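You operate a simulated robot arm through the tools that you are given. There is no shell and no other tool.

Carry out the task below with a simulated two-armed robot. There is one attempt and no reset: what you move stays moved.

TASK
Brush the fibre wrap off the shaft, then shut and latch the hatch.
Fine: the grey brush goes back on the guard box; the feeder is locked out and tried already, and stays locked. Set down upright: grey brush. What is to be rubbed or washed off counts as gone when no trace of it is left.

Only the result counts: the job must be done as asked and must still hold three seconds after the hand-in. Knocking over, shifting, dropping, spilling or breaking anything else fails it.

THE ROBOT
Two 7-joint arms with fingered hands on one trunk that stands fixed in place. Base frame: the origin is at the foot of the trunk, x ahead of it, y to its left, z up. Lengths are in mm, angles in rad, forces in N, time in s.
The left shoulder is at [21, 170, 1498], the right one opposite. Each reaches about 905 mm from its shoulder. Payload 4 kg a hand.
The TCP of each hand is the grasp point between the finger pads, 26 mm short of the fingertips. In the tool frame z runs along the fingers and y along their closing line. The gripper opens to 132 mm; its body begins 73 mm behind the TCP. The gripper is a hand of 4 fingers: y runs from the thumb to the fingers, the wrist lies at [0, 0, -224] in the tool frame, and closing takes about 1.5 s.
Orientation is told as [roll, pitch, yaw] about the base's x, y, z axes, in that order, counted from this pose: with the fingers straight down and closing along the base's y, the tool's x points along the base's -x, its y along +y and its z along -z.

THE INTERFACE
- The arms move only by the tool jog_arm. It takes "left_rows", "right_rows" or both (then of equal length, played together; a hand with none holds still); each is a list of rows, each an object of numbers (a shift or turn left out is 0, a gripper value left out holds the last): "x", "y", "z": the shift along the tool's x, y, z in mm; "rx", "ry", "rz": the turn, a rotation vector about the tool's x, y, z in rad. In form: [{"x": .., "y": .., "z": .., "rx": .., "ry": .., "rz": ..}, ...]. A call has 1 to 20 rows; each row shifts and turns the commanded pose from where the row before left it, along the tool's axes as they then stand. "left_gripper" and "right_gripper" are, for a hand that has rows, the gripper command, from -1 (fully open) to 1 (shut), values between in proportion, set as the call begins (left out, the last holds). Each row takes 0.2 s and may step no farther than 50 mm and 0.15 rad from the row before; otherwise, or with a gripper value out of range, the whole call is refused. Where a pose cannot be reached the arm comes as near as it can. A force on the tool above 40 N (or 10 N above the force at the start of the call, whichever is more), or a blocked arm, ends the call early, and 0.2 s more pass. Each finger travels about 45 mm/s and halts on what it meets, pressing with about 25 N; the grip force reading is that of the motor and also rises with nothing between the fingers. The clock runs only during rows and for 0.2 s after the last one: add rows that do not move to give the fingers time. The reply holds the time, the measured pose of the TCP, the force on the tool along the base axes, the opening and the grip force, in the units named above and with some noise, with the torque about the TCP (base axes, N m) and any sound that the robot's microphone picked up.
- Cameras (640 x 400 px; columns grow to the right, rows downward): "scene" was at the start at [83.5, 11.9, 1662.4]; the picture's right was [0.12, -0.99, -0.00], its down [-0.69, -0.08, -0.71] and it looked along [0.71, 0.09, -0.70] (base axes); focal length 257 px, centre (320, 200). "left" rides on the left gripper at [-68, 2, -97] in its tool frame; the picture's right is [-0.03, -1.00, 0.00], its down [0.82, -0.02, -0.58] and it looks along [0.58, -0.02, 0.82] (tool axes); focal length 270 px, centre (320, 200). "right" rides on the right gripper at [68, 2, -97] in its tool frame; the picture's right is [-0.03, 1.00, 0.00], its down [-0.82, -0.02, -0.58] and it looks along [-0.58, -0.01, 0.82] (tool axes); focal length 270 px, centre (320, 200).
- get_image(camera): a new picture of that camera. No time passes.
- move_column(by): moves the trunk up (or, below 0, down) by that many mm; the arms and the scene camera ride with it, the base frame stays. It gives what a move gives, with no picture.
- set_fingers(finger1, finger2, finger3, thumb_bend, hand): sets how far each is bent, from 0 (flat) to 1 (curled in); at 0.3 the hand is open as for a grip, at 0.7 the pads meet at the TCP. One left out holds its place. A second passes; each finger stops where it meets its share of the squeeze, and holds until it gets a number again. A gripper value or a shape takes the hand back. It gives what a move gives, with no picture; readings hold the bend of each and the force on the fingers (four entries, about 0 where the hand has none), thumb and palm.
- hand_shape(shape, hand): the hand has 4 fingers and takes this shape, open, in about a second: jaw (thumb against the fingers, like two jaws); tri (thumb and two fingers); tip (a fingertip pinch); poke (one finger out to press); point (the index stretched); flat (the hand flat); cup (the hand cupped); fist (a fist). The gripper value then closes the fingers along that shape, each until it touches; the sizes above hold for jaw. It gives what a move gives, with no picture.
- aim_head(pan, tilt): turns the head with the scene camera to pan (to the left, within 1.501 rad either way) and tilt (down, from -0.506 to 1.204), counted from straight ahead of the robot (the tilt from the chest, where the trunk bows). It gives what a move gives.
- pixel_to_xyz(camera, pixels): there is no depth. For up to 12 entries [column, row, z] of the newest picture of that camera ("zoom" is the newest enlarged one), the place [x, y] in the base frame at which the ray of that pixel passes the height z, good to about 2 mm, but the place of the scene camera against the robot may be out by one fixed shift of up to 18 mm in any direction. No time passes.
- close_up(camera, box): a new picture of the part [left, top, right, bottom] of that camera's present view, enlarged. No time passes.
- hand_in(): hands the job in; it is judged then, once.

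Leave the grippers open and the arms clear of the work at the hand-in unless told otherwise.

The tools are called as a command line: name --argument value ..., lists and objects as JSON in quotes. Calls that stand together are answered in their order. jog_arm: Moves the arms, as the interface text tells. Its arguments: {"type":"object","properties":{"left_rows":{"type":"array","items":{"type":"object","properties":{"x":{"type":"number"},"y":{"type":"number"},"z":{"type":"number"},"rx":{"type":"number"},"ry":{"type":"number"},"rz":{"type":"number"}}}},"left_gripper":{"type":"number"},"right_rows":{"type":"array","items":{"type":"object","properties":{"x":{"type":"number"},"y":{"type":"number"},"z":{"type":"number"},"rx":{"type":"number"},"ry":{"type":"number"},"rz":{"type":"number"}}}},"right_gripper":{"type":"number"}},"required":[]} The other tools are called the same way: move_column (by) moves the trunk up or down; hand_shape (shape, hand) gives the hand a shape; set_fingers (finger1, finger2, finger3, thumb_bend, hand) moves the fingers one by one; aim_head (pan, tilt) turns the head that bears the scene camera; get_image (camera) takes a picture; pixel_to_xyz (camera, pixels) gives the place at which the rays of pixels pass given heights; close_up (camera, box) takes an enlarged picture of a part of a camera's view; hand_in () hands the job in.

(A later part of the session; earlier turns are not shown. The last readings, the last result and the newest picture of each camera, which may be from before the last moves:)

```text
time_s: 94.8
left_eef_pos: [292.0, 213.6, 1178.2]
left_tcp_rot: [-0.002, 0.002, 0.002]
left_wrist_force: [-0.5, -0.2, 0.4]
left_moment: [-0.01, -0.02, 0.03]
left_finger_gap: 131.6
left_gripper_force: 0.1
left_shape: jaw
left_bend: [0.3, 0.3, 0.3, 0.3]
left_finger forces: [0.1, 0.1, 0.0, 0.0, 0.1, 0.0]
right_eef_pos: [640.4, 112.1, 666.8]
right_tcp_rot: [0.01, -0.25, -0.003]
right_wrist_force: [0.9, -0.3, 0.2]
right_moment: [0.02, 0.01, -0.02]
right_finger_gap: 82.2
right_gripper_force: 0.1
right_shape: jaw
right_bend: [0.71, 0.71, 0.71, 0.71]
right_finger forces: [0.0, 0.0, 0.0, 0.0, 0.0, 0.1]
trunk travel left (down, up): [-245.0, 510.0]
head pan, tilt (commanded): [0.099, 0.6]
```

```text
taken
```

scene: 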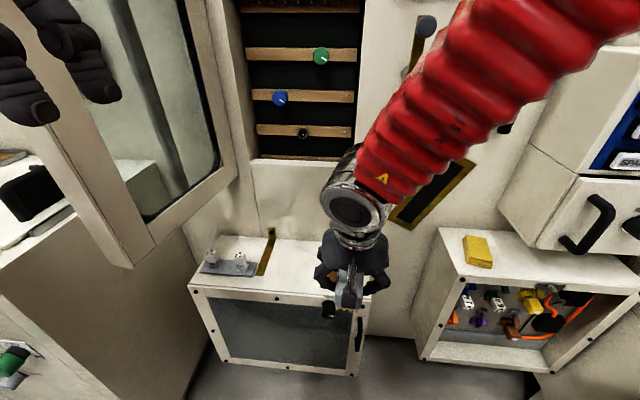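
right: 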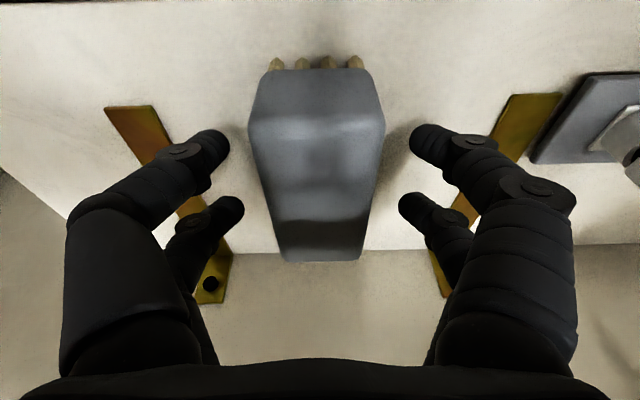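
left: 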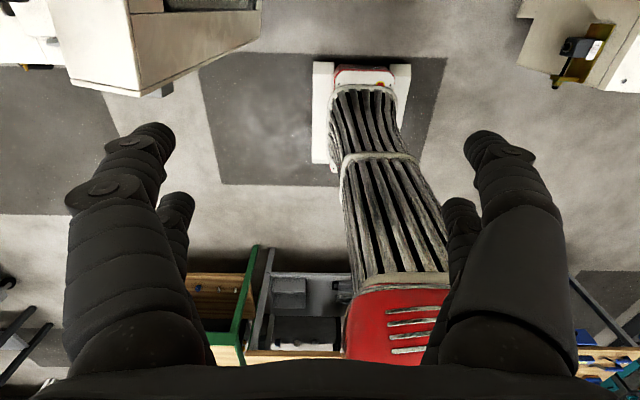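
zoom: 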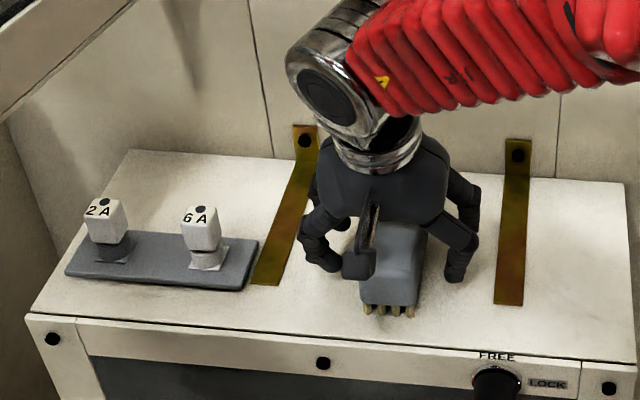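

The brush stands alone, upright. I lift the hand straight up by 145 mm and then back from the wall.

jog_arm --right_rows '[{"x": -4.6, "z": -18}, {"x": -9.3, "z": -36.3}, {"x": -9.3, "z": -36.3}, {"x": -11, "z": -43}, {"x": 38, "y": -20, "z": -10}, {"x": 38, "y": -20, "z": -10}, {"x": 38, "y": -20, "z": -10}, {}]'

close_up --camera "scene" --box '[180, 190, 372, 310]'

get_image --camera "scene"

```text
time_s: 96.6
left_eef_pos: [292.0, 213.5, 1177.5]
left_tcp_rot: [-0.002, 0.002, 0.001]
left_wrist_force: [0.0, -0.2, 0.2]
left_moment: [-0.01, 0.0, 0.0]
left_finger_gap: 132.0
left_gripper_force: 0.0
left_shape: jaw
left_bend: [0.3, 0.3, 0.3, 0.3]
left_finger forces: [0.0, 0.0, 0.1, 0.0, 0.1, 0.0]
right_eef_pos: [521.3, 52.9, 804.7]
right_tcp_rot: [0.009, -0.251, 0.001]
right_wrist_force: [1.0, 0.6, 0.7]
right_moment: [0.0, 0.01, 0.0]
right_finger_gap: 82.3
right_gripper_force: 0.0
right_shape: jaw
right_bend: [0.71, 0.71, 0.71, 0.71]
right_finger forces: [0.0, 0.0, 0.0, 0.0, 0.1, 0.0]
trunk travel left (down, up): [-245.0, 510.0]
head pan, tilt (commanded): [0.099, 0.6]
```

```text
3.33 times, centred on (276, 250) of scene
```

zoom: 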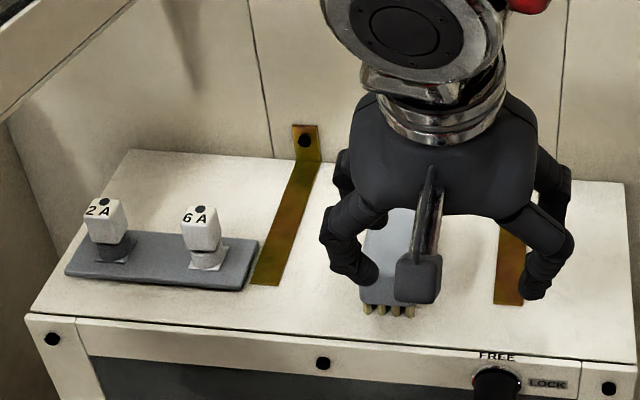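

```text
taken
```

scene: 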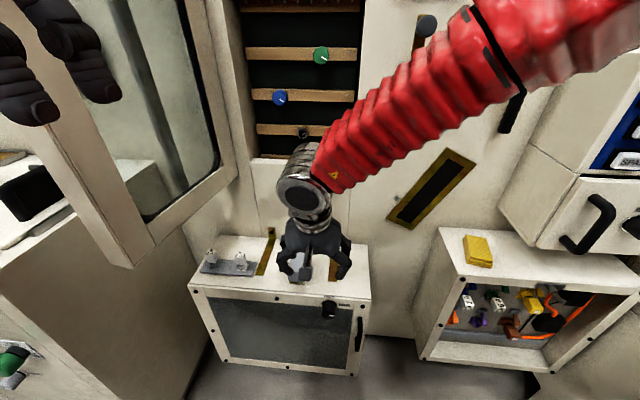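

The brush is set down upright on the guard box. Now the hatch: I first move the right hand away to the right, out of the door's sweep.

jog_arm --right_rows '[{"x": 9, "y": -38.8, "z": -18.6}, {"x": 9, "y": -38.8, "z": -18.6}, {"x": 9, "y": -38.8, "z": -18.6}, {"x": 9, "y": -38.8, "z": -18.6}, {"x": 9, "y": -38.8, "z": -18.6}, {"x": 9, "y": -38.8, "z": -18.6}, {}]'

aim_head --pan 0.5 --tilt 0.45

get_image --camera "scene"

```text
time_s: 98.2
left_eef_pos: [290.9, 214.0, 1179.5]
left_tcp_rot: [-0.004, 0.002, 0.003]
left_wrist_force: [-0.3, 0.2, 0.0]
left_moment: [0.01, -0.01, -0.01]
left_finger_gap: 131.8
left_gripper_force: 0.1
left_shape: jaw
left_bend: [0.3, 0.3, 0.3, 0.3]
left_finger forces: [0.0, 0.1, 0.0, 0.0, 0.1, 0.0]
right_eef_pos: [442.1, -180.0, 896.6]
right_tcp_rot: [0.011, -0.252, 0.002]
right_wrist_force: [-0.1, -0.4, 0.4]
right_moment: [-0.02, 0.03, -0.02]
right_finger_gap: 82.2
right_gripper_force: 0.1
right_shape: jaw
right_bend: [0.71, 0.71, 0.71, 0.71]
right_finger forces: [0.0, 0.1, 0.1, 0.1, 0.0, 0.0]
trunk travel left (down, up): [-245.0, 510.0]
head pan, tilt (commanded): [0.099, 0.6]
```

```text
time_s: 99.0
left_eef_pos: [290.3, 214.5, 1178.9]
left_tcp_rot: [-0.002, -0.001, 0.002]
left_wrist_force: [-0.4, 0.4, 0.0]
left_moment: [0.02, -0.01, -0.01]
left_finger_gap: 131.9
left_gripper_force: 0.0
left_shape: jaw
left_bend: [0.3, 0.3, 0.3, 0.3]
left_finger forces: [0.0, 0.0, 0.0, 0.1, 0.0, 0.1]
right_eef_pos: [442.6, -179.0, 897.3]
right_tcp_rot: [0.009, -0.25, 0.003]
right_wrist_force: [1.1, 0.3, 0.1]
right_moment: [-0.01, 0.01, 0.04]
right_finger_gap: 82.2
right_gripper_force: 0.0
right_shape: jaw
right_bend: [0.71, 0.71, 0.71, 0.71]
right_finger forces: [0.1, 0.0, 0.0, 0.0, 0.0, 0.0]
trunk travel left (down, up): [-245.0, 510.0]
head pan, tilt (commanded): [0.499, 0.45]
```

```text
taken
```

scene: 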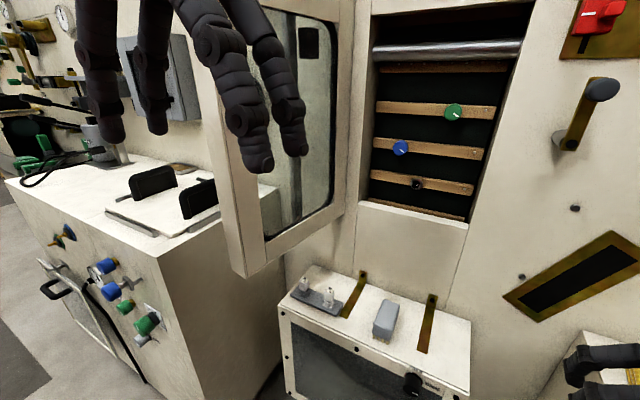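

Now the door's free edge is at about (240,270) and the space left of it is free above the bench. I make a fist with the left hand, then take it back and around the door's edge to its outer side.

hand_shape --hand "left" --shape "fist"

jog_arm --left_rows '[{"x": 40}, {"y": 40}, {"y": 45}, {"y": 45}, {"y": 45}, {"y": 45}, {"y": 45}, {"y": 25}, {}]'

get_image --camera "scene"

```text
time_s: 99.9
left_eef_pos: [290.7, 212.9, 1178.5]
left_tcp_rot: [-0.003, 0.0, 0.0]
left_wrist_force: [0.1, -0.5, 0.3]
left_moment: [-0.01, 0.02, -0.01]
left_finger_gap: 0.3
left_gripper_force: 0.0
left_shape: fist
left_bend: [1.0, 1.0, 1.0, 0.53]
left_finger forces: [0.1, 0.0, 0.1, 0.0, 0.1, 0.0]
right_eef_pos: [442.4, -179.9, 897.3]
right_tcp_rot: [0.008, -0.251, 0.003]
right_wrist_force: [-0.6, 0.4, 0.3]
right_moment: [-0.02, 0.01, 0.01]
right_finger_gap: 82.3
right_gripper_force: 0.2
right_shape: jaw
right_bend: [0.71, 0.71, 0.71, 0.71]
right_finger forces: [0.1, 0.0, 0.1, 0.1, 0.1, 0.0]
trunk travel left (down, up): [-245.0, 510.0]
head pan, tilt (commanded): [0.499, 0.45]
```

```text
time_s: 101.9
left_eef_pos: [313.9, 347.9, 1064.6]
left_tcp_rot: [-0.005, -0.001, 0.001]
left_wrist_force: [0.3, -0.9, -0.4]
left_moment: [0.01, 0.0, -0.01]
left_finger_gap: 0.0
left_gripper_force: 0.1
left_shape: fist
left_bend: [1.0, 1.0, 1.0, 0.53]
left_finger forces: [0.0, 0.0, 0.1, 0.0, 0.1, 0.0]
left hand out of reach, approached as far as the arm can: row 2, 3, 4, 5, 6, 7, 8
right_eef_pos: [443.1, -180.0, 897.7]
right_tcp_rot: [0.008, -0.251, 0.002]
right_wrist_force: [1.2, -0.3, 0.4]
right_moment: [0.01, 0.0, 0.0]
right_finger_gap: 82.0
right_gripper_force: 0.0
right_shape: jaw
right_bend: [0.71, 0.71, 0.71, 0.71]
right_finger forces: [0.0, 0.1, 0.1, 0.1, 0.0, 0.0]
trunk travel left (down, up): [-245.0, 510.0]
head pan, tilt (commanded): [0.499, 0.45]
```

```text
taken
```

scene: 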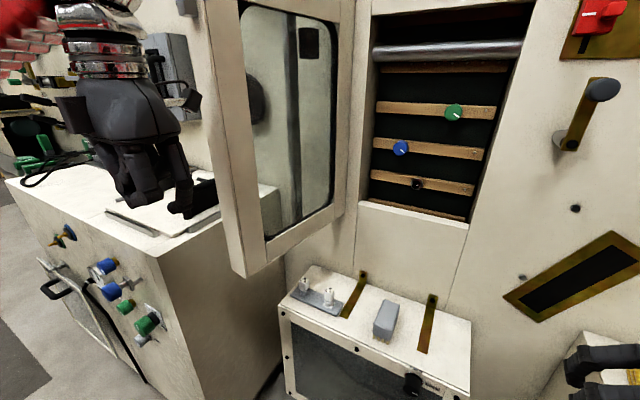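

The left arm cannot fold that way with the shoulder so low; the hand stopped at (314,348,1065). I raise the trunk 200 mm and then continue around the door edge, keeping x well short of the edge at x≈420.

move_column --by 200

jog_arm --left_rows '[{"x": 40}, {"x": 20}, {}]'

get_image --camera "scene"

```text
time_s: 104.1
left_eef_pos: [314.7, 346.2, 1264.1]
left_tcp_rot: [-0.002, 0.0, 0.001]
left_wrist_force: [-0.1, -0.4, 0.4]
left_moment: [-0.05, -0.01, 0.0]
left_finger_gap: 0.0
left_gripper_force: 0.0
left_shape: fist
left_bend: [1.0, 1.0, 1.0, 0.53]
left_finger forces: [0.1, 0.1, 0.0, 0.0, 0.1, 0.0]
right_eef_pos: [443.5, -180.7, 1097.1]
right_tcp_rot: [0.009, -0.252, 0.001]
right_wrist_force: [-0.4, 0.2, -0.2]
right_moment: [0.03, -0.03, -0.01]
right_finger_gap: 82.4
right_gripper_force: 0.1
right_shape: jaw
right_bend: [0.71, 0.71, 0.71, 0.71]
right_finger forces: [0.0, 0.0, 0.1, 0.0, 0.0, 0.1]
trunk travel left (down, up): [-445.0, 310.0]
head pan, tilt (commanded): [0.499, 0.45]
```

```text
time_s: 104.9
left_eef_pos: [254.1, 347.2, 1264.2]
left_tcp_rot: [-0.002, 0.0, 0.0]
left_wrist_force: [-0.6, 0.4, 0.1]
left_moment: [0.02, -0.01, 0.0]
left_finger_gap: 0.0
left_gripper_force: 0.1
left_shape: fist
left_bend: [1.0, 1.0, 1.0, 0.53]
left_finger forces: [0.0, 0.0, 0.1, 0.0, 0.0, 0.0]
right_eef_pos: [442.3, -179.5, 1097.7]
right_tcp_rot: [0.008, -0.253, 0.0]
right_wrist_force: [0.3, 0.1, 0.7]
right_moment: [-0.02, 0.0, 0.01]
right_finger_gap: 82.3
right_gripper_force: 0.1
right_shape: jaw
right_bend: [0.71, 0.71, 0.71, 0.71]
right_finger forces: [0.0, 0.0, 0.0, 0.0, 0.0, 0.0]
trunk travel left (down, up): [-445.0, 310.0]
head pan, tilt (commanded): [0.499, 0.45]
```

```text
taken
```

scene: 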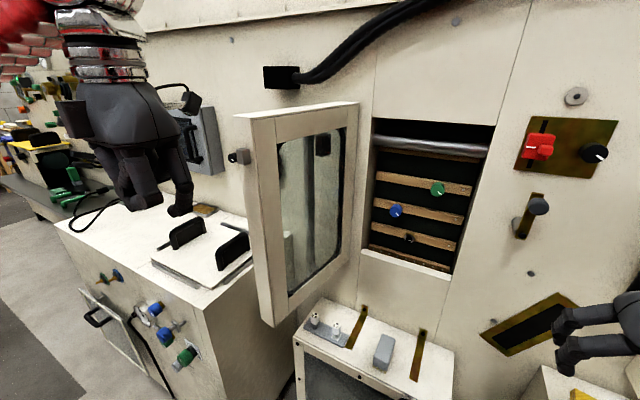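

I move the left fist further left to y≈495 and then forward along the door's outer side.

jog_arm --left_rows '[{"y": 38}, {"y": 38}, {"y": 38}, {"y": 36}, {"x": -40}, {"x": -40}, {"x": -40}, {}]'

get_image --camera "scene"

```text
time_s: 106.5
left_eef_pos: [412.6, 431.2, 1236.0]
left_tcp_rot: [0.002, 0.019, -0.009]
left_wrist_force: [-28.0, 8.6, 1.2]
left_moment: [-0.82, -2.32, -0.78]
left_finger_gap: 0.0
left_gripper_force: 0.0
left_shape: fist
left_bend: [1.0, 1.0, 1.0, 0.53]
left_finger forces: [0.1, 0.1, 0.0, 0.0, 0.0, 0.0]
left hand out of reach, approached as far as the arm can: row 1, 2, 3, 4
right_eef_pos: [440.7, -180.3, 1097.5]
right_tcp_rot: [0.009, -0.253, 0.001]
right_wrist_force: [1.0, -0.3, 0.6]
right_moment: [0.02, 0.05, 0.02]
right_finger_gap: 82.1
right_gripper_force: 0.1
right_shape: jaw
right_bend: [0.71, 0.71, 0.71, 0.71]
right_finger forces: [0.1, 0.0, 0.0, 0.1, 0.1, 0.0]
trunk travel left (down, up): [-445.0, 310.0]
head pan, tilt (commanded): [0.499, 0.45]
stopped in row 7 (left hand): the force on the tool passed its limit at 86 N (the readings are from after the stop); the commanded pose is now the measured one
```

```text
taken
```

scene: 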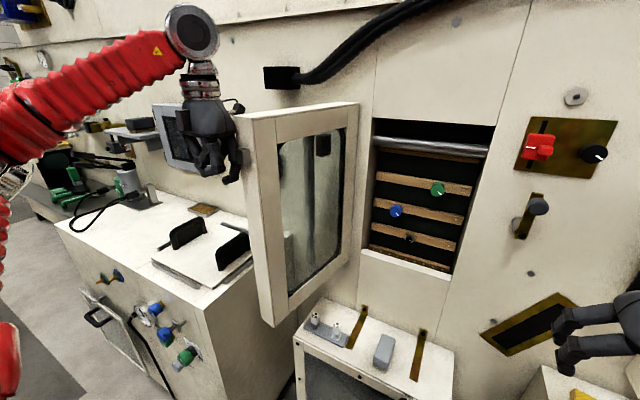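

The left hand touched the door (86 N peak) because y had stopped at 431. The door has not visibly moved. I back off at once by 40 mm and look.

jog_arm --left_rows '[{"x": 20}, {"x": 20}, {}]'

close_up --camera "scene" --box '[150, 60, 350, 340]'

get_image --camera "left"

```text
time_s: 107.2
left_eef_pos: [375.4, 431.1, 1234.3]
left_tcp_rot: [0.001, 0.018, -0.006]
left_wrist_force: [0.0, 0.8, -0.6]
left_moment: [-0.01, -0.01, -0.02]
left_finger_gap: 0.0
left_gripper_force: 0.1
left_shape: fist
left_bend: [1.0, 1.0, 1.0, 0.53]
left_finger forces: [0.1, 0.0, 0.0, 0.1, 0.0, 0.0]
right_eef_pos: [443.5, -180.6, 1096.4]
right_tcp_rot: [0.008, -0.25, -0.001]
right_wrist_force: [-0.3, -0.3, -0.1]
right_moment: [0.01, -0.01, -0.02]
right_finger_gap: 82.1
right_gripper_force: 0.2
right_shape: jaw
right_bend: [0.71, 0.71, 0.71, 0.71]
right_finger forces: [0.1, 0.0, 0.0, 0.0, 0.0, 0.1]
trunk travel left (down, up): [-445.0, 310.0]
head pan, tilt (commanded): [0.499, 0.45]
```

```text
1.43 times, centred on (250, 200) of scene
```

zoom: 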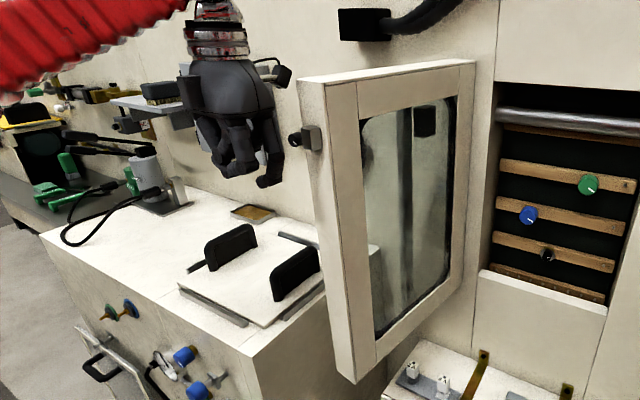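

```text
taken
```

left: 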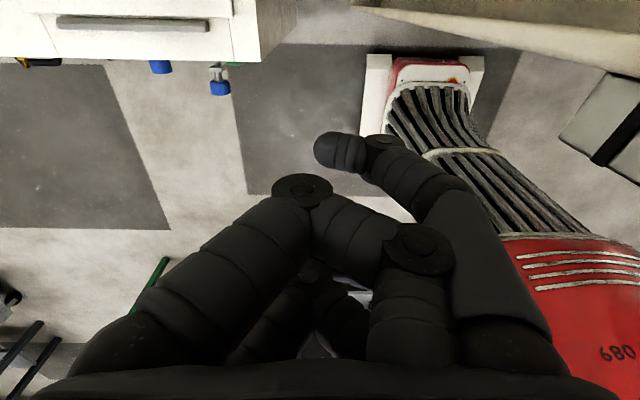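

The door is untouched in place. I now try moving the left hand further left (y +50) from here.

jog_arm --left_rows '[{"y": 25}, {"y": 25}, {}]'

```text
time_s: 108.0
left_eef_pos: [376.4, 480.8, 1235.2]
left_tcp_rot: [0.003, 0.015, -0.004]
left_wrist_force: [0.2, 0.0, -0.2]
left_moment: [0.05, -0.01, 0.0]
left_finger_gap: 0.0
left_gripper_force: 0.0
left_shape: fist
left_bend: [1.0, 1.0, 1.0, 0.53]
left_finger forces: [0.0, 0.1, 0.0, 0.1, 0.1, 0.0]
right_eef_pos: [443.0, -181.5, 1097.5]
right_tcp_rot: [0.01, -0.25, 0.0]
right_wrist_force: [0.8, 0.3, -0.6]
right_moment: [0.03, 0.0, -0.02]
right_finger_gap: 82.4
right_gripper_force: 0.1
right_shape: jaw
right_bend: [0.71, 0.71, 0.71, 0.71]
right_finger forces: [0.1, 0.1, 0.1, 0.1, 0.0, 0.0]
trunk travel left (down, up): [-445.0, 310.0]
head pan, tilt (commanded): [0.499, 0.45]
```

That worked: (376,481). I go down 60 mm, then forward 95 mm along the door's outer side.

jog_arm --left_rows '[{"y": 7, "z": 30}, {"y": 7, "z": 30}, {"x": -32}, {"x": -32}, {"x": -31}, {}]'

get_image --camera "scene"

```text
time_s: 109.5
left_eef_pos: [468.2, 496.5, 1173.1]
left_tcp_rot: [0.001, 0.015, -0.005]
left_wrist_force: [0.5, -0.9, 0.0]
left_moment: [0.0, -0.04, -0.02]
left_finger_gap: 0.0
left_gripper_force: 0.0
left_shape: fist
left_bend: [1.0, 1.0, 1.0, 0.53]
left_finger forces: [0.1, 0.0, 0.0, 0.0, 0.0, 0.0]
right_eef_pos: [442.2, -179.0, 1098.7]
right_tcp_rot: [0.008, -0.25, -0.001]
right_wrist_force: [-1.1, -0.2, 0.5]
right_moment: [0.0, 0.03, 0.0]
right_finger_gap: 82.3
right_gripper_force: 0.1
right_shape: jaw
right_bend: [0.71, 0.71, 0.71, 0.71]
right_finger forces: [0.1, 0.1, 0.1, 0.0, 0.0, 0.0]
trunk travel left (down, up): [-445.0, 310.0]
head pan, tilt (commanded): [0.499, 0.45]
```

```text
taken
```

scene: 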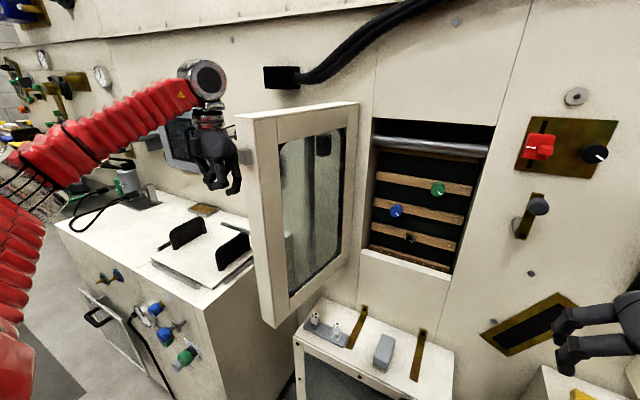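

The fist is now left of the door at (468,496,1173). I turn the hand forward (pitch about −1.1) so that its camera is on top and the knuckles face the wall; then I can push the door with the hand's side and front.

jog_arm --left_rows '[{"ry": -0.1375}, {"ry": -0.1375}, {"ry": -0.1375}, {"ry": -0.1375}, {"ry": -0.1375}, {"ry": -0.1375}, {"ry": -0.1375}, {"ry": -0.1375}, {}]'

get_image --camera "scene"

get_image --camera "left"

```text
time_s: 111.5
left_eef_pos: [469.1, 495.4, 1175.0]
left_tcp_rot: [0.001, -1.085, -0.006]
left_wrist_force: [-0.2, 0.7, -0.3]
left_moment: [-0.01, -0.03, 0.02]
left_finger_gap: 0.2
left_gripper_force: 0.1
left_shape: fist
left_bend: [1.0, 1.0, 1.0, 0.53]
left_finger forces: [0.0, 0.1, 0.0, 0.0, 0.1, 0.0]
right_eef_pos: [443.1, -181.3, 1097.7]
right_tcp_rot: [0.008, -0.253, 0.001]
right_wrist_force: [-0.4, -0.8, -0.1]
right_moment: [0.0, 0.0, 0.0]
right_finger_gap: 82.2
right_gripper_force: 0.0
right_shape: jaw
right_bend: [0.71, 0.71, 0.71, 0.71]
right_finger forces: [0.0, 0.1, 0.0, 0.0, 0.0, 0.0]
trunk travel left (down, up): [-445.0, 310.0]
head pan, tilt (commanded): [0.499, 0.45]
```

```text
taken
```

scene: 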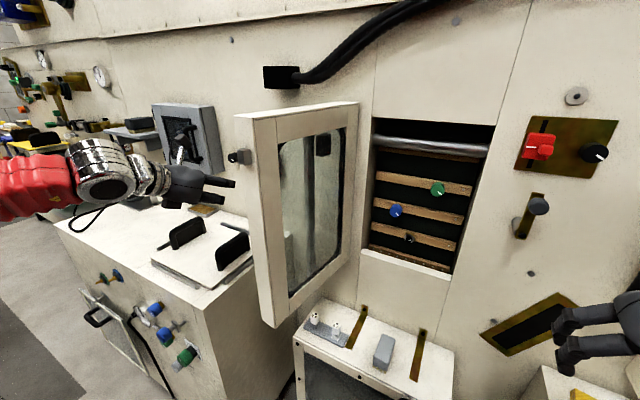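

```text
taken
```

left: 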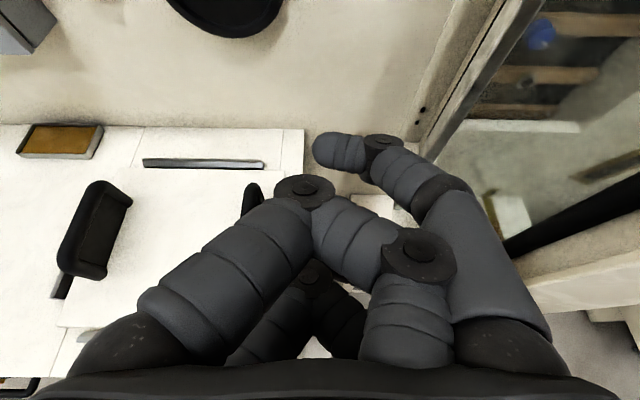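

The hand points forward now; the left camera shows the fist and, on the right, the door with a dark bar on its outer side. I turn the hand 0.6 rad to the right so that the knuckles face the door.

jog_arm --left_rows '[{"rx": 0.1326, "rz": 0.07}, {"rx": 0.1326, "rz": 0.07}, {"rx": 0.1326, "rz": 0.07}, {"rx": 0.1326, "rz": 0.07}, {}]'

get_image --camera "left"

get_image --camera "scene"

```text
time_s: 112.7
left_eef_pos: [468.7, 495.3, 1174.6]
left_tcp_rot: [0.002, -1.086, -0.606]
left_wrist_force: [0.9, 0.4, -0.3]
left_moment: [-0.01, 0.0, -0.02]
left_finger_gap: 0.0
left_gripper_force: 0.0
left_shape: fist
left_bend: [1.0, 1.0, 1.0, 0.53]
left_finger forces: [0.0, 0.0, 0.0, 0.0, 0.1, 0.1]
right_eef_pos: [443.4, -181.3, 1097.8]
right_tcp_rot: [0.009, -0.251, -0.002]
right_wrist_force: [0.6, -0.1, 0.2]
right_moment: [0.0, -0.01, 0.0]
right_finger_gap: 82.3
right_gripper_force: 0.1
right_shape: jaw
right_bend: [0.71, 0.71, 0.71, 0.71]
right_finger forces: [0.0, 0.0, 0.0, 0.1, 0.0, 0.0]
trunk travel left (down, up): [-445.0, 310.0]
head pan, tilt (commanded): [0.499, 0.45]
```

```text
taken
```

left: 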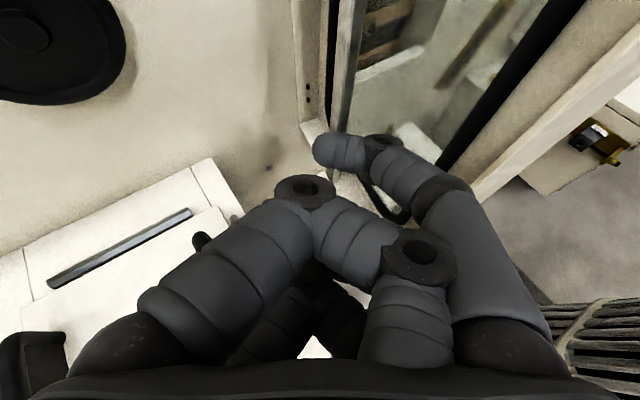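

```text
taken
```

scene: 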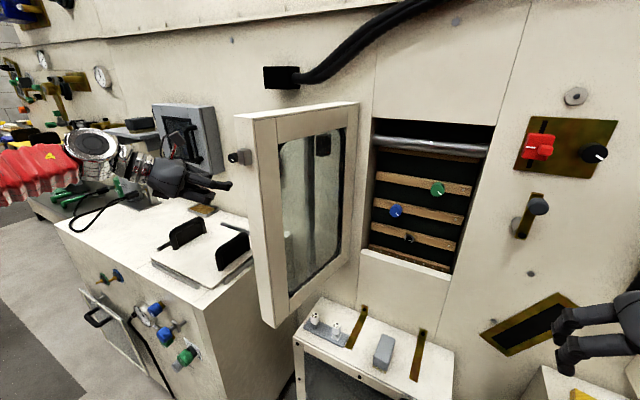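

The outer face with a black bar near its free edge is visible at the right of the left view. I shift 30 mm back so the fist meets the edge frame rather than the glass, then approach the door in −y with small steps.

jog_arm --left_rows '[{"x": 11.6, "y": -16.9, "z": -21.9}, {"x": -4, "y": -12.4, "z": 7.5}, {"x": -4, "y": -12.4, "z": 7.5}, {"x": -2.6, "y": -8.3, "z": 5}, {}]'

get_image --camera "left"

close_up --camera "scene" --box '[140, 90, 300, 250]'

```text
time_s: 113.8
left_eef_pos: [439.8, 455.3, 1172.8]
left_tcp_rot: [0.0, -1.084, -0.606]
left_wrist_force: [-0.4, 0.0, 0.8]
left_moment: [0.0, 0.02, 0.01]
left_finger_gap: 0.0
left_gripper_force: 0.1
left_shape: fist
left_bend: [1.0, 1.0, 1.0, 0.53]
left_finger forces: [0.1, 0.0, 0.0, 0.0, 0.0, 0.0]
right_eef_pos: [442.5, -179.4, 1097.4]
right_tcp_rot: [0.008, -0.252, 0.001]
right_wrist_force: [0.3, 1.0, -0.2]
right_moment: [0.01, 0.02, 0.02]
right_finger_gap: 82.1
right_gripper_force: 0.0
right_shape: jaw
right_bend: [0.71, 0.71, 0.71, 0.71]
right_finger forces: [0.0, 0.1, 0.1, 0.1, 0.0, 0.0]
trunk travel left (down, up): [-445.0, 310.0]
head pan, tilt (commanded): [0.499, 0.45]
```

```text
taken
```

left: 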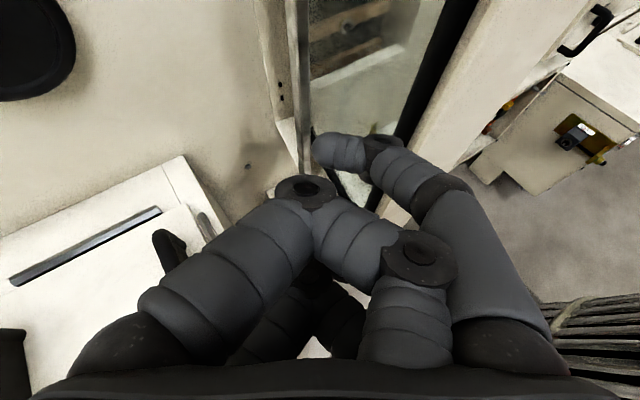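

```text
2.50 times, centred on (220, 170) of scene
```

zoom: 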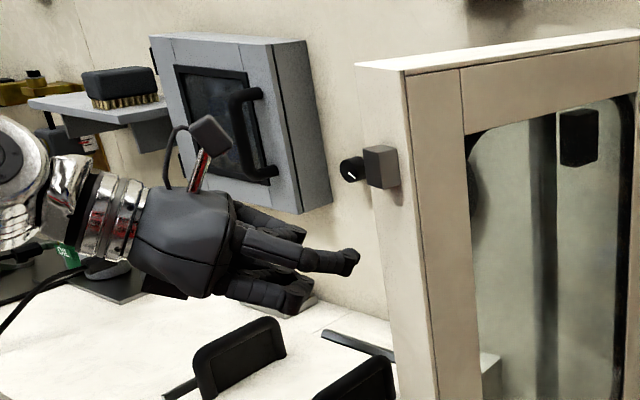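

The thumb tip sticks out foremost. I tuck it in before pushing.

set_fingers --hand "left" --thumb_bend 0.95

get_image --camera "left"

```text
time_s: 114.8
left_eef_pos: [438.9, 455.3, 1174.2]
left_tcp_rot: [-0.001, -1.085, -0.605]
left_wrist_force: [0.1, -0.4, 0.9]
left_moment: [0.01, -0.01, -0.02]
left_finger_gap: 61.8
left_gripper_force: 0.0
left_shape: fingers
left_bend: [1.0, 1.0, 1.0, 0.95]
left_finger forces: [0.0, 0.0, 0.0, 0.1, 0.1, 0.1]
right_eef_pos: [444.0, -180.8, 1098.5]
right_tcp_rot: [0.009, -0.252, 0.0]
right_wrist_force: [0.5, 0.4, 0.8]
right_moment: [-0.03, 0.04, 0.01]
right_finger_gap: 82.5
right_gripper_force: 0.0
right_shape: jaw
right_bend: [0.71, 0.71, 0.71, 0.71]
right_finger forces: [0.1, 0.0, 0.0, 0.0, 0.1, 0.0]
trunk travel left (down, up): [-445.0, 310.0]
head pan, tilt (commanded): [0.499, 0.45]
```

```text
taken
```

left: 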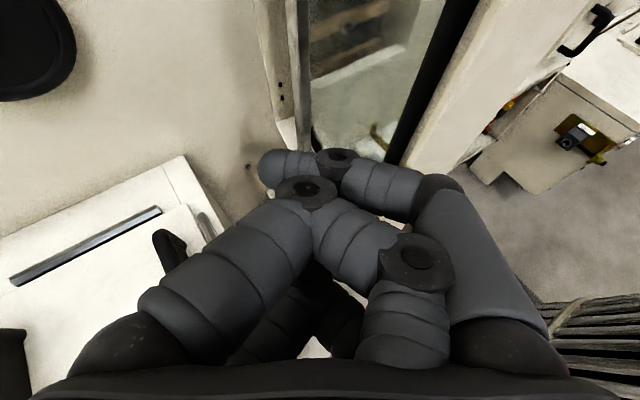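

The fist is compact now. I push slowly in −y.

jog_arm --left_rows '[{"x": -2.64, "y": -8.25, "z": 5}, {"x": -2.64, "y": -8.25, "z": 5}, {"x": -2.64, "y": -8.25, "z": 5}, {}]'

jog_arm --left_rows '[{"x": -2.64, "y": -8.25, "z": 5}, {"x": -2.64, "y": -8.25, "z": 5}, {}]'

get_image --camera "left"

```text
time_s: 115.8
left_eef_pos: [438.8, 424.6, 1173.3]
left_tcp_rot: [0.0, -1.082, -0.606]
left_wrist_force: [0.7, -0.4, -0.9]
left_moment: [-0.01, 0.0, 0.0]
left_finger_gap: 62.3
left_gripper_force: 0.1
left_shape: fingers
left_bend: [1.0, 1.0, 1.0, 0.95]
left_finger forces: [0.0, 0.1, 0.0, 0.0, 0.1, 0.0]
right_eef_pos: [443.6, -180.0, 1098.1]
right_tcp_rot: [0.01, -0.251, 0.002]
right_wrist_force: [0.3, -0.6, -0.2]
right_moment: [-0.01, 0.0, 0.0]
right_finger_gap: 82.1
right_gripper_force: 0.1
right_shape: jaw
right_bend: [0.71, 0.71, 0.71, 0.71]
right_finger forces: [0.1, 0.1, 0.1, 0.1, 0.0, 0.0]
trunk travel left (down, up): [-445.0, 310.0]
head pan, tilt (commanded): [0.499, 0.45]
```

```text
time_s: 116.7
left_eef_pos: [438.6, 405.0, 1174.1]
left_tcp_rot: [-0.001, -1.084, -0.606]
left_wrist_force: [0.3, 0.2, 0.7]
left_moment: [-0.02, 0.0, 0.0]
left_finger_gap: 61.8
left_gripper_force: 0.1
left_shape: fingers
left_bend: [1.0, 1.0, 1.0, 0.95]
left_finger forces: [0.1, 0.0, 0.0, 0.0, 0.1, 0.0]
right_eef_pos: [443.7, -179.6, 1098.0]
right_tcp_rot: [0.01, -0.251, 0.001]
right_wrist_force: [-0.2, 0.9, 0.8]
right_moment: [0.01, 0.01, 0.03]
right_finger_gap: 82.2
right_gripper_force: 0.0
right_shape: jaw
right_bend: [0.71, 0.71, 0.71, 0.71]
right_finger forces: [0.0, 0.0, 0.0, 0.0, 0.0, 0.0]
trunk travel left (down, up): [-445.0, 310.0]
head pan, tilt (commanded): [0.499, 0.45]
```

```text
taken
```

left: 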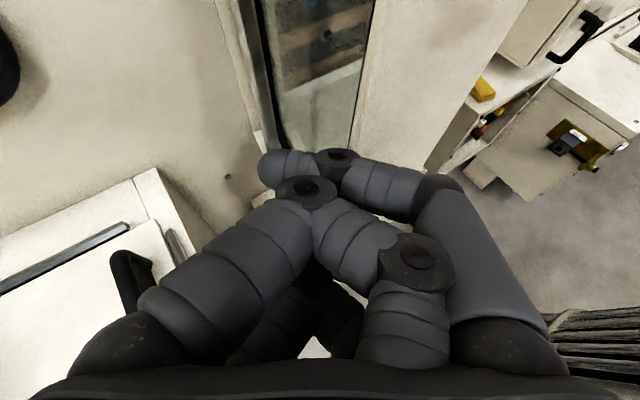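

No contact yet, and the fist is near the free edge. I shift 25 mm forward (+x) to have more of the door in front of the fist, then keep pushing in −y.

jog_arm --left_rows '[{"x": -9.6, "y": 14.1, "z": 18.3}, {"x": -2.64, "y": -8.25, "z": 5}, {"x": -2.64, "y": -8.25, "z": 5}, {}]'

get_image --camera "left"

get_image --camera "scene"

```text
time_s: 117.7
left_eef_pos: [462.5, 385.8, 1173.2]
left_tcp_rot: [0.0, -1.084, -0.61]
left_wrist_force: [-0.3, 1.2, 0.0]
left_moment: [0.0, 0.0, 0.05]
left_finger_gap: 61.7
left_gripper_force: 0.0
left_shape: fingers
left_bend: [1.0, 1.0, 1.0, 0.95]
left_finger forces: [0.1, 0.0, 0.0, 0.0, 0.0, 0.1]
right_eef_pos: [442.4, -180.3, 1097.2]
right_tcp_rot: [0.009, -0.251, 0.001]
right_wrist_force: [0.3, -0.2, -0.5]
right_moment: [-0.01, 0.03, -0.03]
right_finger_gap: 82.2
right_gripper_force: 0.0
right_shape: jaw
right_bend: [0.71, 0.71, 0.71, 0.71]
right_finger forces: [0.0, 0.1, 0.0, 0.1, 0.1, 0.0]
trunk travel left (down, up): [-445.0, 310.0]
head pan, tilt (commanded): [0.499, 0.45]
```

```text
taken
```

left: 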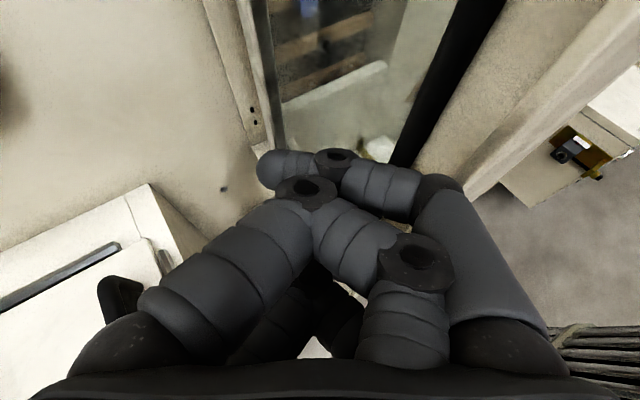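

```text
taken
```

scene: 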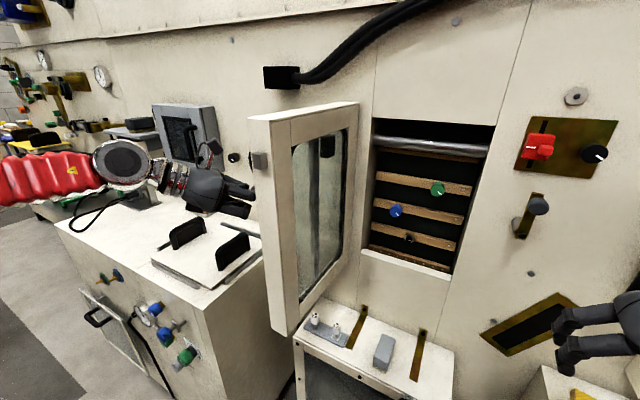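

The door is already swinging along with the fist (its edge moved from x-pixel 237 to 250), with hardly any force. I keep following the arc in −y.

jog_arm --left_rows '[{"x": -3.2, "y": -17.6, "z": 6.1}, {"x": -3.2, "y": -17.6, "z": 6.1}, {"x": -4.3, "y": -15.5, "z": 8.1}, {"x": -4.3, "y": -15.5, "z": 8.1}, {"x": -4.3, "y": -15.5, "z": 8.1}, {}]'

get_image --camera "scene"

get_image --camera "left"

```text
time_s: 119.0
left_eef_pos: [451.8, 295.0, 1173.8]
left_tcp_rot: [0.001, -1.083, -0.605]
left_wrist_force: [-0.3, -0.2, -0.1]
left_moment: [-0.02, 0.0, 0.03]
left_finger_gap: 61.6
left_gripper_force: 0.0
left_shape: fingers
left_bend: [1.0, 1.0, 1.0, 0.95]
left_finger forces: [0.0, 0.0, 0.1, 0.0, 0.1, 0.0]
right_eef_pos: [442.4, -180.5, 1098.5]
right_tcp_rot: [0.009, -0.253, 0.0]
right_wrist_force: [0.0, 0.8, -0.1]
right_moment: [-0.01, -0.01, 0.02]
right_finger_gap: 82.3
right_gripper_force: 0.2
right_shape: jaw
right_bend: [0.71, 0.71, 0.71, 0.71]
right_finger forces: [0.1, 0.1, 0.1, 0.1, 0.0, 0.0]
trunk travel left (down, up): [-445.0, 310.0]
head pan, tilt (commanded): [0.499, 0.45]
```

```text
taken
```

scene: 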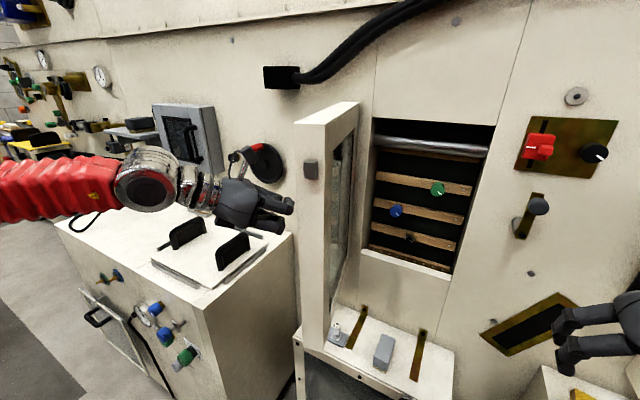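

```text
taken
```

left: 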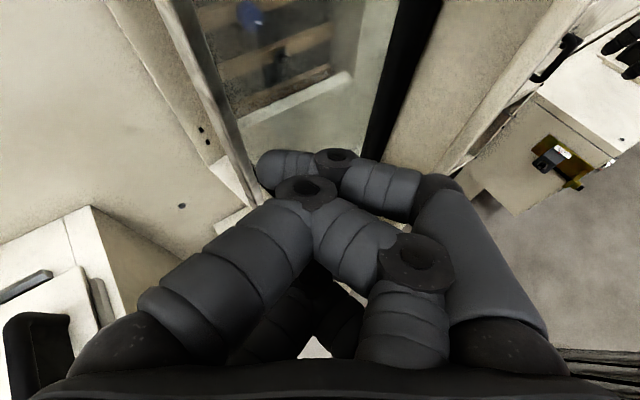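

The door follows well. I continue along the arc to about 60° open.

jog_arm --left_rows '[{"x": -5.4, "y": -13.9, "z": 10.2}, {"x": -5.4, "y": -13.9, "z": 10.2}, {"x": -5.4, "y": -13.9, "z": 10.2}, {"x": -6.5, "y": -11.4, "z": 12.2}, {"x": -6.5, "y": -11.4, "z": 12.2}, {"x": -6.5, "y": -11.4, "z": 12.2}, {}]'

aim_head --pan 0.2 --tilt 0.4

get_image --camera "scene"

get_image --camera "left"

```text
time_s: 120.7
left_eef_pos: [470.3, 188.9, 1173.8]
left_tcp_rot: [0.0, -1.084, -0.605]
left_wrist_force: [0.4, 0.6, -0.1]
left_moment: [-0.01, 0.01, 0.01]
left_finger_gap: 61.5
left_gripper_force: 0.0
left_shape: fingers
left_bend: [1.0, 1.0, 1.0, 0.95]
left_finger forces: [0.0, 0.0, 0.0, 0.0, 0.1, 0.0]
right_eef_pos: [441.8, -180.3, 1098.8]
right_tcp_rot: [0.009, -0.249, 0.001]
right_wrist_force: [-0.4, 0.0, 0.7]
right_moment: [-0.02, 0.02, 0.0]
right_finger_gap: 82.0
right_gripper_force: 0.0
right_shape: jaw
right_bend: [0.71, 0.71, 0.71, 0.71]
right_finger forces: [0.0, 0.1, 0.0, 0.1, 0.0, 0.1]
trunk travel left (down, up): [-445.0, 310.0]
head pan, tilt (commanded): [0.499, 0.45]
```

```text
time_s: 121.5
left_eef_pos: [469.9, 189.5, 1172.8]
left_tcp_rot: [-0.001, -1.083, -0.606]
left_wrist_force: [0.4, 0.0, -0.1]
left_moment: [-0.04, 0.03, -0.01]
left_finger_gap: 61.7
left_gripper_force: 0.0
left_shape: fingers
left_bend: [1.0, 1.0, 1.0, 0.95]
left_finger forces: [0.1, 0.0, 0.0, 0.0, 0.0, 0.0]
right_eef_pos: [443.0, -181.0, 1098.0]
right_tcp_rot: [0.009, -0.251, 0.0]
right_wrist_force: [0.3, 0.2, -0.4]
right_moment: [0.04, 0.0, 0.01]
right_finger_gap: 82.2
right_gripper_force: 0.1
right_shape: jaw
right_bend: [0.71, 0.71, 0.71, 0.71]
right_finger forces: [0.1, 0.0, 0.0, 0.0, 0.0, 0.0]
trunk travel left (down, up): [-445.0, 310.0]
head pan, tilt (commanded): [0.201, 0.4]
```

```text
taken
```

scene: 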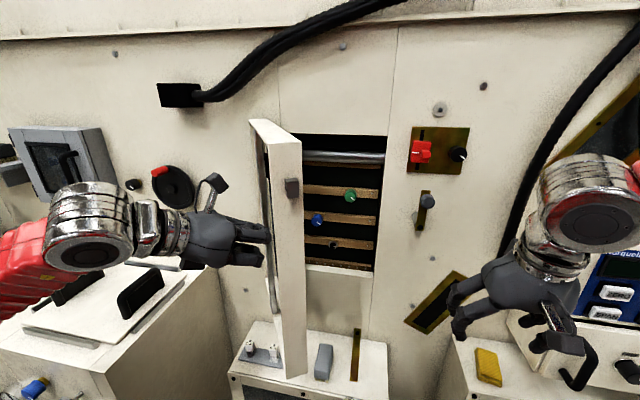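

```text
taken
```

left: 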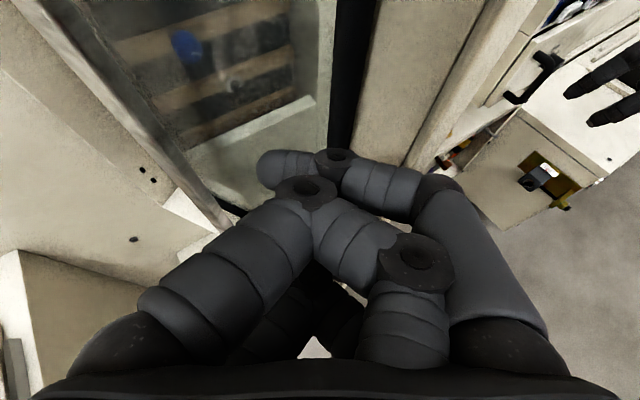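

I continue to about 30° open.

jog_arm --left_rows '[{"x": -7.3, "y": -9, "z": 13.8}, {"x": -7.3, "y": -9, "z": 13.8}, {"x": -7.3, "y": -9, "z": 13.8}, {"x": -7.9, "y": -6, "z": 15}, {"x": -7.9, "y": -6, "z": 15}, {"x": -7.9, "y": -6, "z": 15}, {"x": -8.3, "y": -3, "z": 15.7}, {"x": -8.3, "y": -3, "z": 15.7}, {"x": -8.3, "y": -3, "z": 15.7}, {}]'

get_image --camera "scene"

get_image --camera "left"

```text
time_s: 123.7
left_eef_pos: [563.7, 58.6, 1173.5]
left_tcp_rot: [0.0, -1.085, -0.606]
left_wrist_force: [-0.1, -0.2, 0.2]
left_moment: [0.01, -0.02, 0.04]
left_finger_gap: 61.5
left_gripper_force: 0.1
left_shape: fingers
left_bend: [1.0, 1.0, 1.0, 0.95]
left_finger forces: [0.1, 0.0, 0.0, 0.1, 0.0, 0.1]
right_eef_pos: [443.8, -181.2, 1098.1]
right_tcp_rot: [0.009, -0.251, 0.0]
right_wrist_force: [0.2, -1.0, -0.7]
right_moment: [0.01, -0.03, 0.01]
right_finger_gap: 82.1
right_gripper_force: 0.2
right_shape: jaw
right_bend: [0.71, 0.71, 0.71, 0.71]
right_finger forces: [0.1, 0.0, 0.0, 0.1, 0.0, 0.1]
trunk travel left (down, up): [-445.0, 310.0]
head pan, tilt (commanded): [0.201, 0.4]
```

```text
taken
```

scene: 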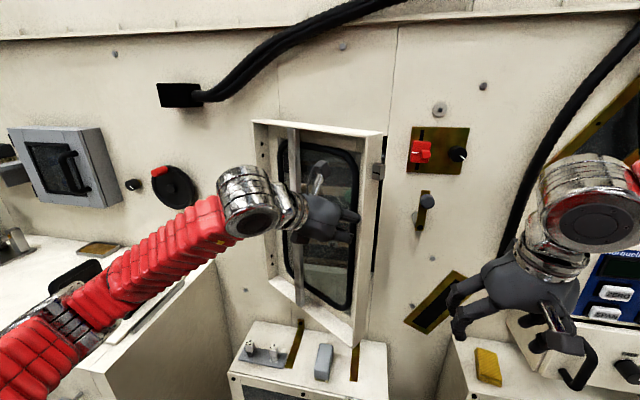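

```text
taken
```

left: 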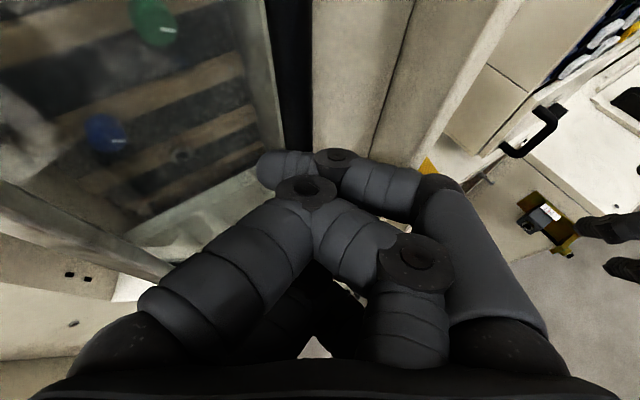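

The hatch is about 25° open now. I keep pushing along the arc to about 10°.

jog_arm --left_rows '[{"x": -8.4, "y": 0, "z": 15.9}, {"x": -8.4, "y": 0, "z": 15.9}, {"x": -8.4, "y": 0, "z": 15.9}, {"x": -8.3, "y": 3.5, "z": 15.7}, {"x": -8.3, "y": 3.5, "z": 15.7}, {"x": -8.3, "y": 3.5, "z": 15.7}, {}]'

get_image --camera "scene"

get_image --camera "left"

```text
time_s: 125.2
left_eef_pos: [660.4, 7.2, 1174.6]
left_tcp_rot: [0.001, -1.085, -0.607]
left_wrist_force: [0.4, 0.3, 0.0]
left_moment: [-0.02, 0.01, 0.01]
left_finger_gap: 62.0
left_gripper_force: 0.1
left_shape: fingers
left_bend: [1.0, 1.0, 1.0, 0.95]
left_finger forces: [0.0, 0.0, 0.0, 0.0, 0.1, 0.0]
right_eef_pos: [443.9, -180.6, 1098.1]
right_tcp_rot: [0.008, -0.25, 0.001]
right_wrist_force: [0.4, -0.3, -0.4]
right_moment: [0.02, -0.01, -0.01]
right_finger_gap: 81.9
right_gripper_force: 0.1
right_shape: jaw
right_bend: [0.71, 0.71, 0.71, 0.71]
right_finger forces: [0.1, 0.0, 0.0, 0.0, 0.0, 0.1]
trunk travel left (down, up): [-445.0, 310.0]
head pan, tilt (commanded): [0.201, 0.4]
```

```text
taken
```

scene: 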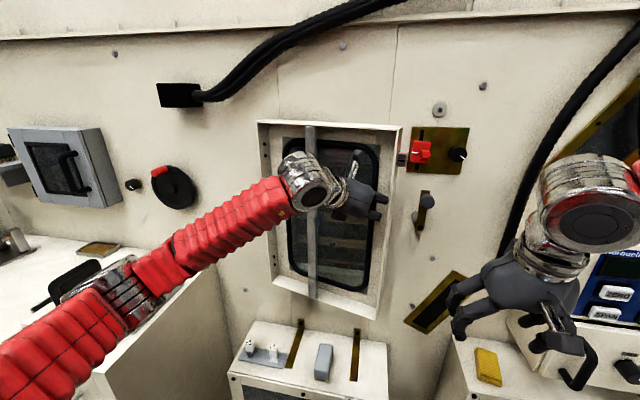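

```text
taken
```

left: 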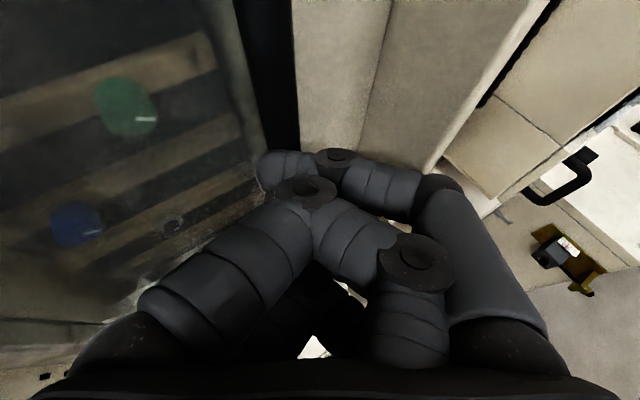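

The hatch is nearly shut. I look closely at its edge, the cube and the latch.

close_up --camera "scene" --box '[340, 110, 468, 260]'

close_up --camera "scene" --box '[240, 110, 440, 330]'

```text
2.67 times, centred on (404, 185) of scene
```

zoom: 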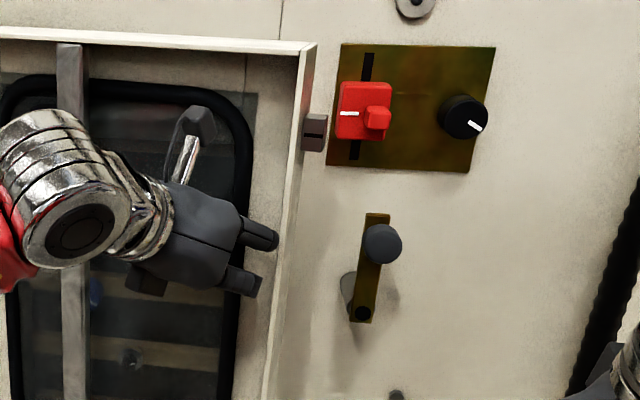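

```text
1.82 times, centred on (340, 220) of scene
```

zoom: 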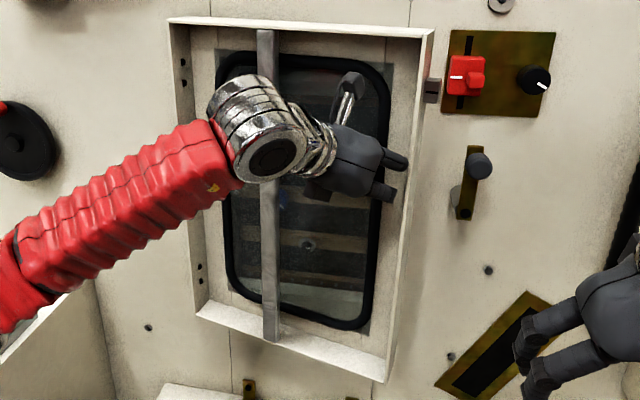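

The free edge has about 10° left; the latch bar stands upright, clear of the door. I push the rest gently and watch for the force at the stop.

jog_arm --left_rows '[{"x": -4.7, "y": 3.7, "z": 8.9}, {"x": -4.7, "y": 3.7, "z": 8.9}, {"x": -4.7, "y": 3.7, "z": 8.9}, {}]'

jog_arm --left_rows '[{"x": -2.35, "y": 1.85, "z": 4.45}, {"x": -2.35, "y": 1.85, "z": 4.45}, {}]'

close_up --camera "scene" --box '[340, 110, 468, 260]'

```text
time_s: 126.2
left_eef_pos: [689.3, -0.9, 1174.5]
left_tcp_rot: [-0.001, -1.083, -0.606]
left_wrist_force: [0.4, 0.7, -0.6]
left_moment: [-0.03, 0.02, -0.02]
left_finger_gap: 61.7
left_gripper_force: 0.1
left_shape: fingers
left_bend: [1.0, 1.0, 1.0, 0.95]
left_finger forces: [0.0, 0.0, 0.0, 0.0, 0.0, 0.1]
right_eef_pos: [443.2, -180.8, 1098.1]
right_tcp_rot: [0.009, -0.25, 0.0]
right_wrist_force: [-0.5, 0.1, -1.0]
right_moment: [-0.01, 0.03, 0.01]
right_finger_gap: 82.4
right_gripper_force: 0.1
right_shape: jaw
right_bend: [0.71, 0.71, 0.71, 0.71]
right_finger forces: [0.1, 0.0, 0.0, 0.0, 0.1, 0.0]
trunk travel left (down, up): [-445.0, 310.0]
head pan, tilt (commanded): [0.201, 0.4]
```

```text
time_s: 127.0
left_eef_pos: [699.3, -4.4, 1172.3]
left_tcp_rot: [-0.001, -1.083, -0.607]
left_wrist_force: [0.0, 0.2, 0.3]
left_moment: [0.02, -0.03, 0.01]
left_finger_gap: 61.8
left_gripper_force: 0.0
left_shape: fingers
left_bend: [1.0, 1.0, 1.0, 0.95]
left_finger forces: [0.1, 0.0, 0.1, 0.0, 0.1, 0.1]
right_eef_pos: [444.5, -180.8, 1097.9]
right_tcp_rot: [0.01, -0.251, 0.0]
right_wrist_force: [0.2, -0.3, 0.6]
right_moment: [0.0, -0.05, 0.02]
right_finger_gap: 82.1
right_gripper_force: 0.0
right_shape: jaw
right_bend: [0.71, 0.71, 0.71, 0.71]
right_finger forces: [0.0, 0.0, 0.0, 0.0, 0.1, 0.0]
trunk travel left (down, up): [-445.0, 310.0]
head pan, tilt (commanded): [0.201, 0.4]
```

```text
2.67 times, centred on (404, 185) of scene
```

zoom: 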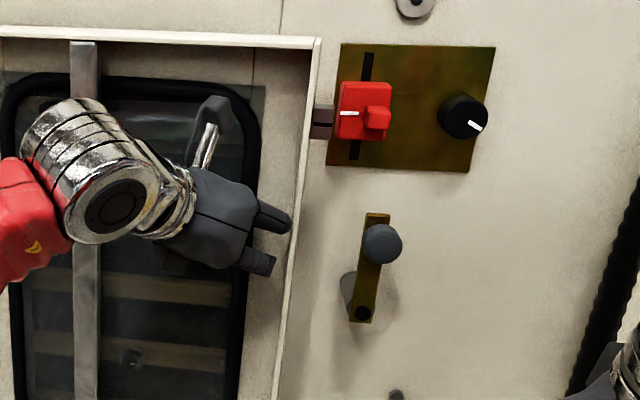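

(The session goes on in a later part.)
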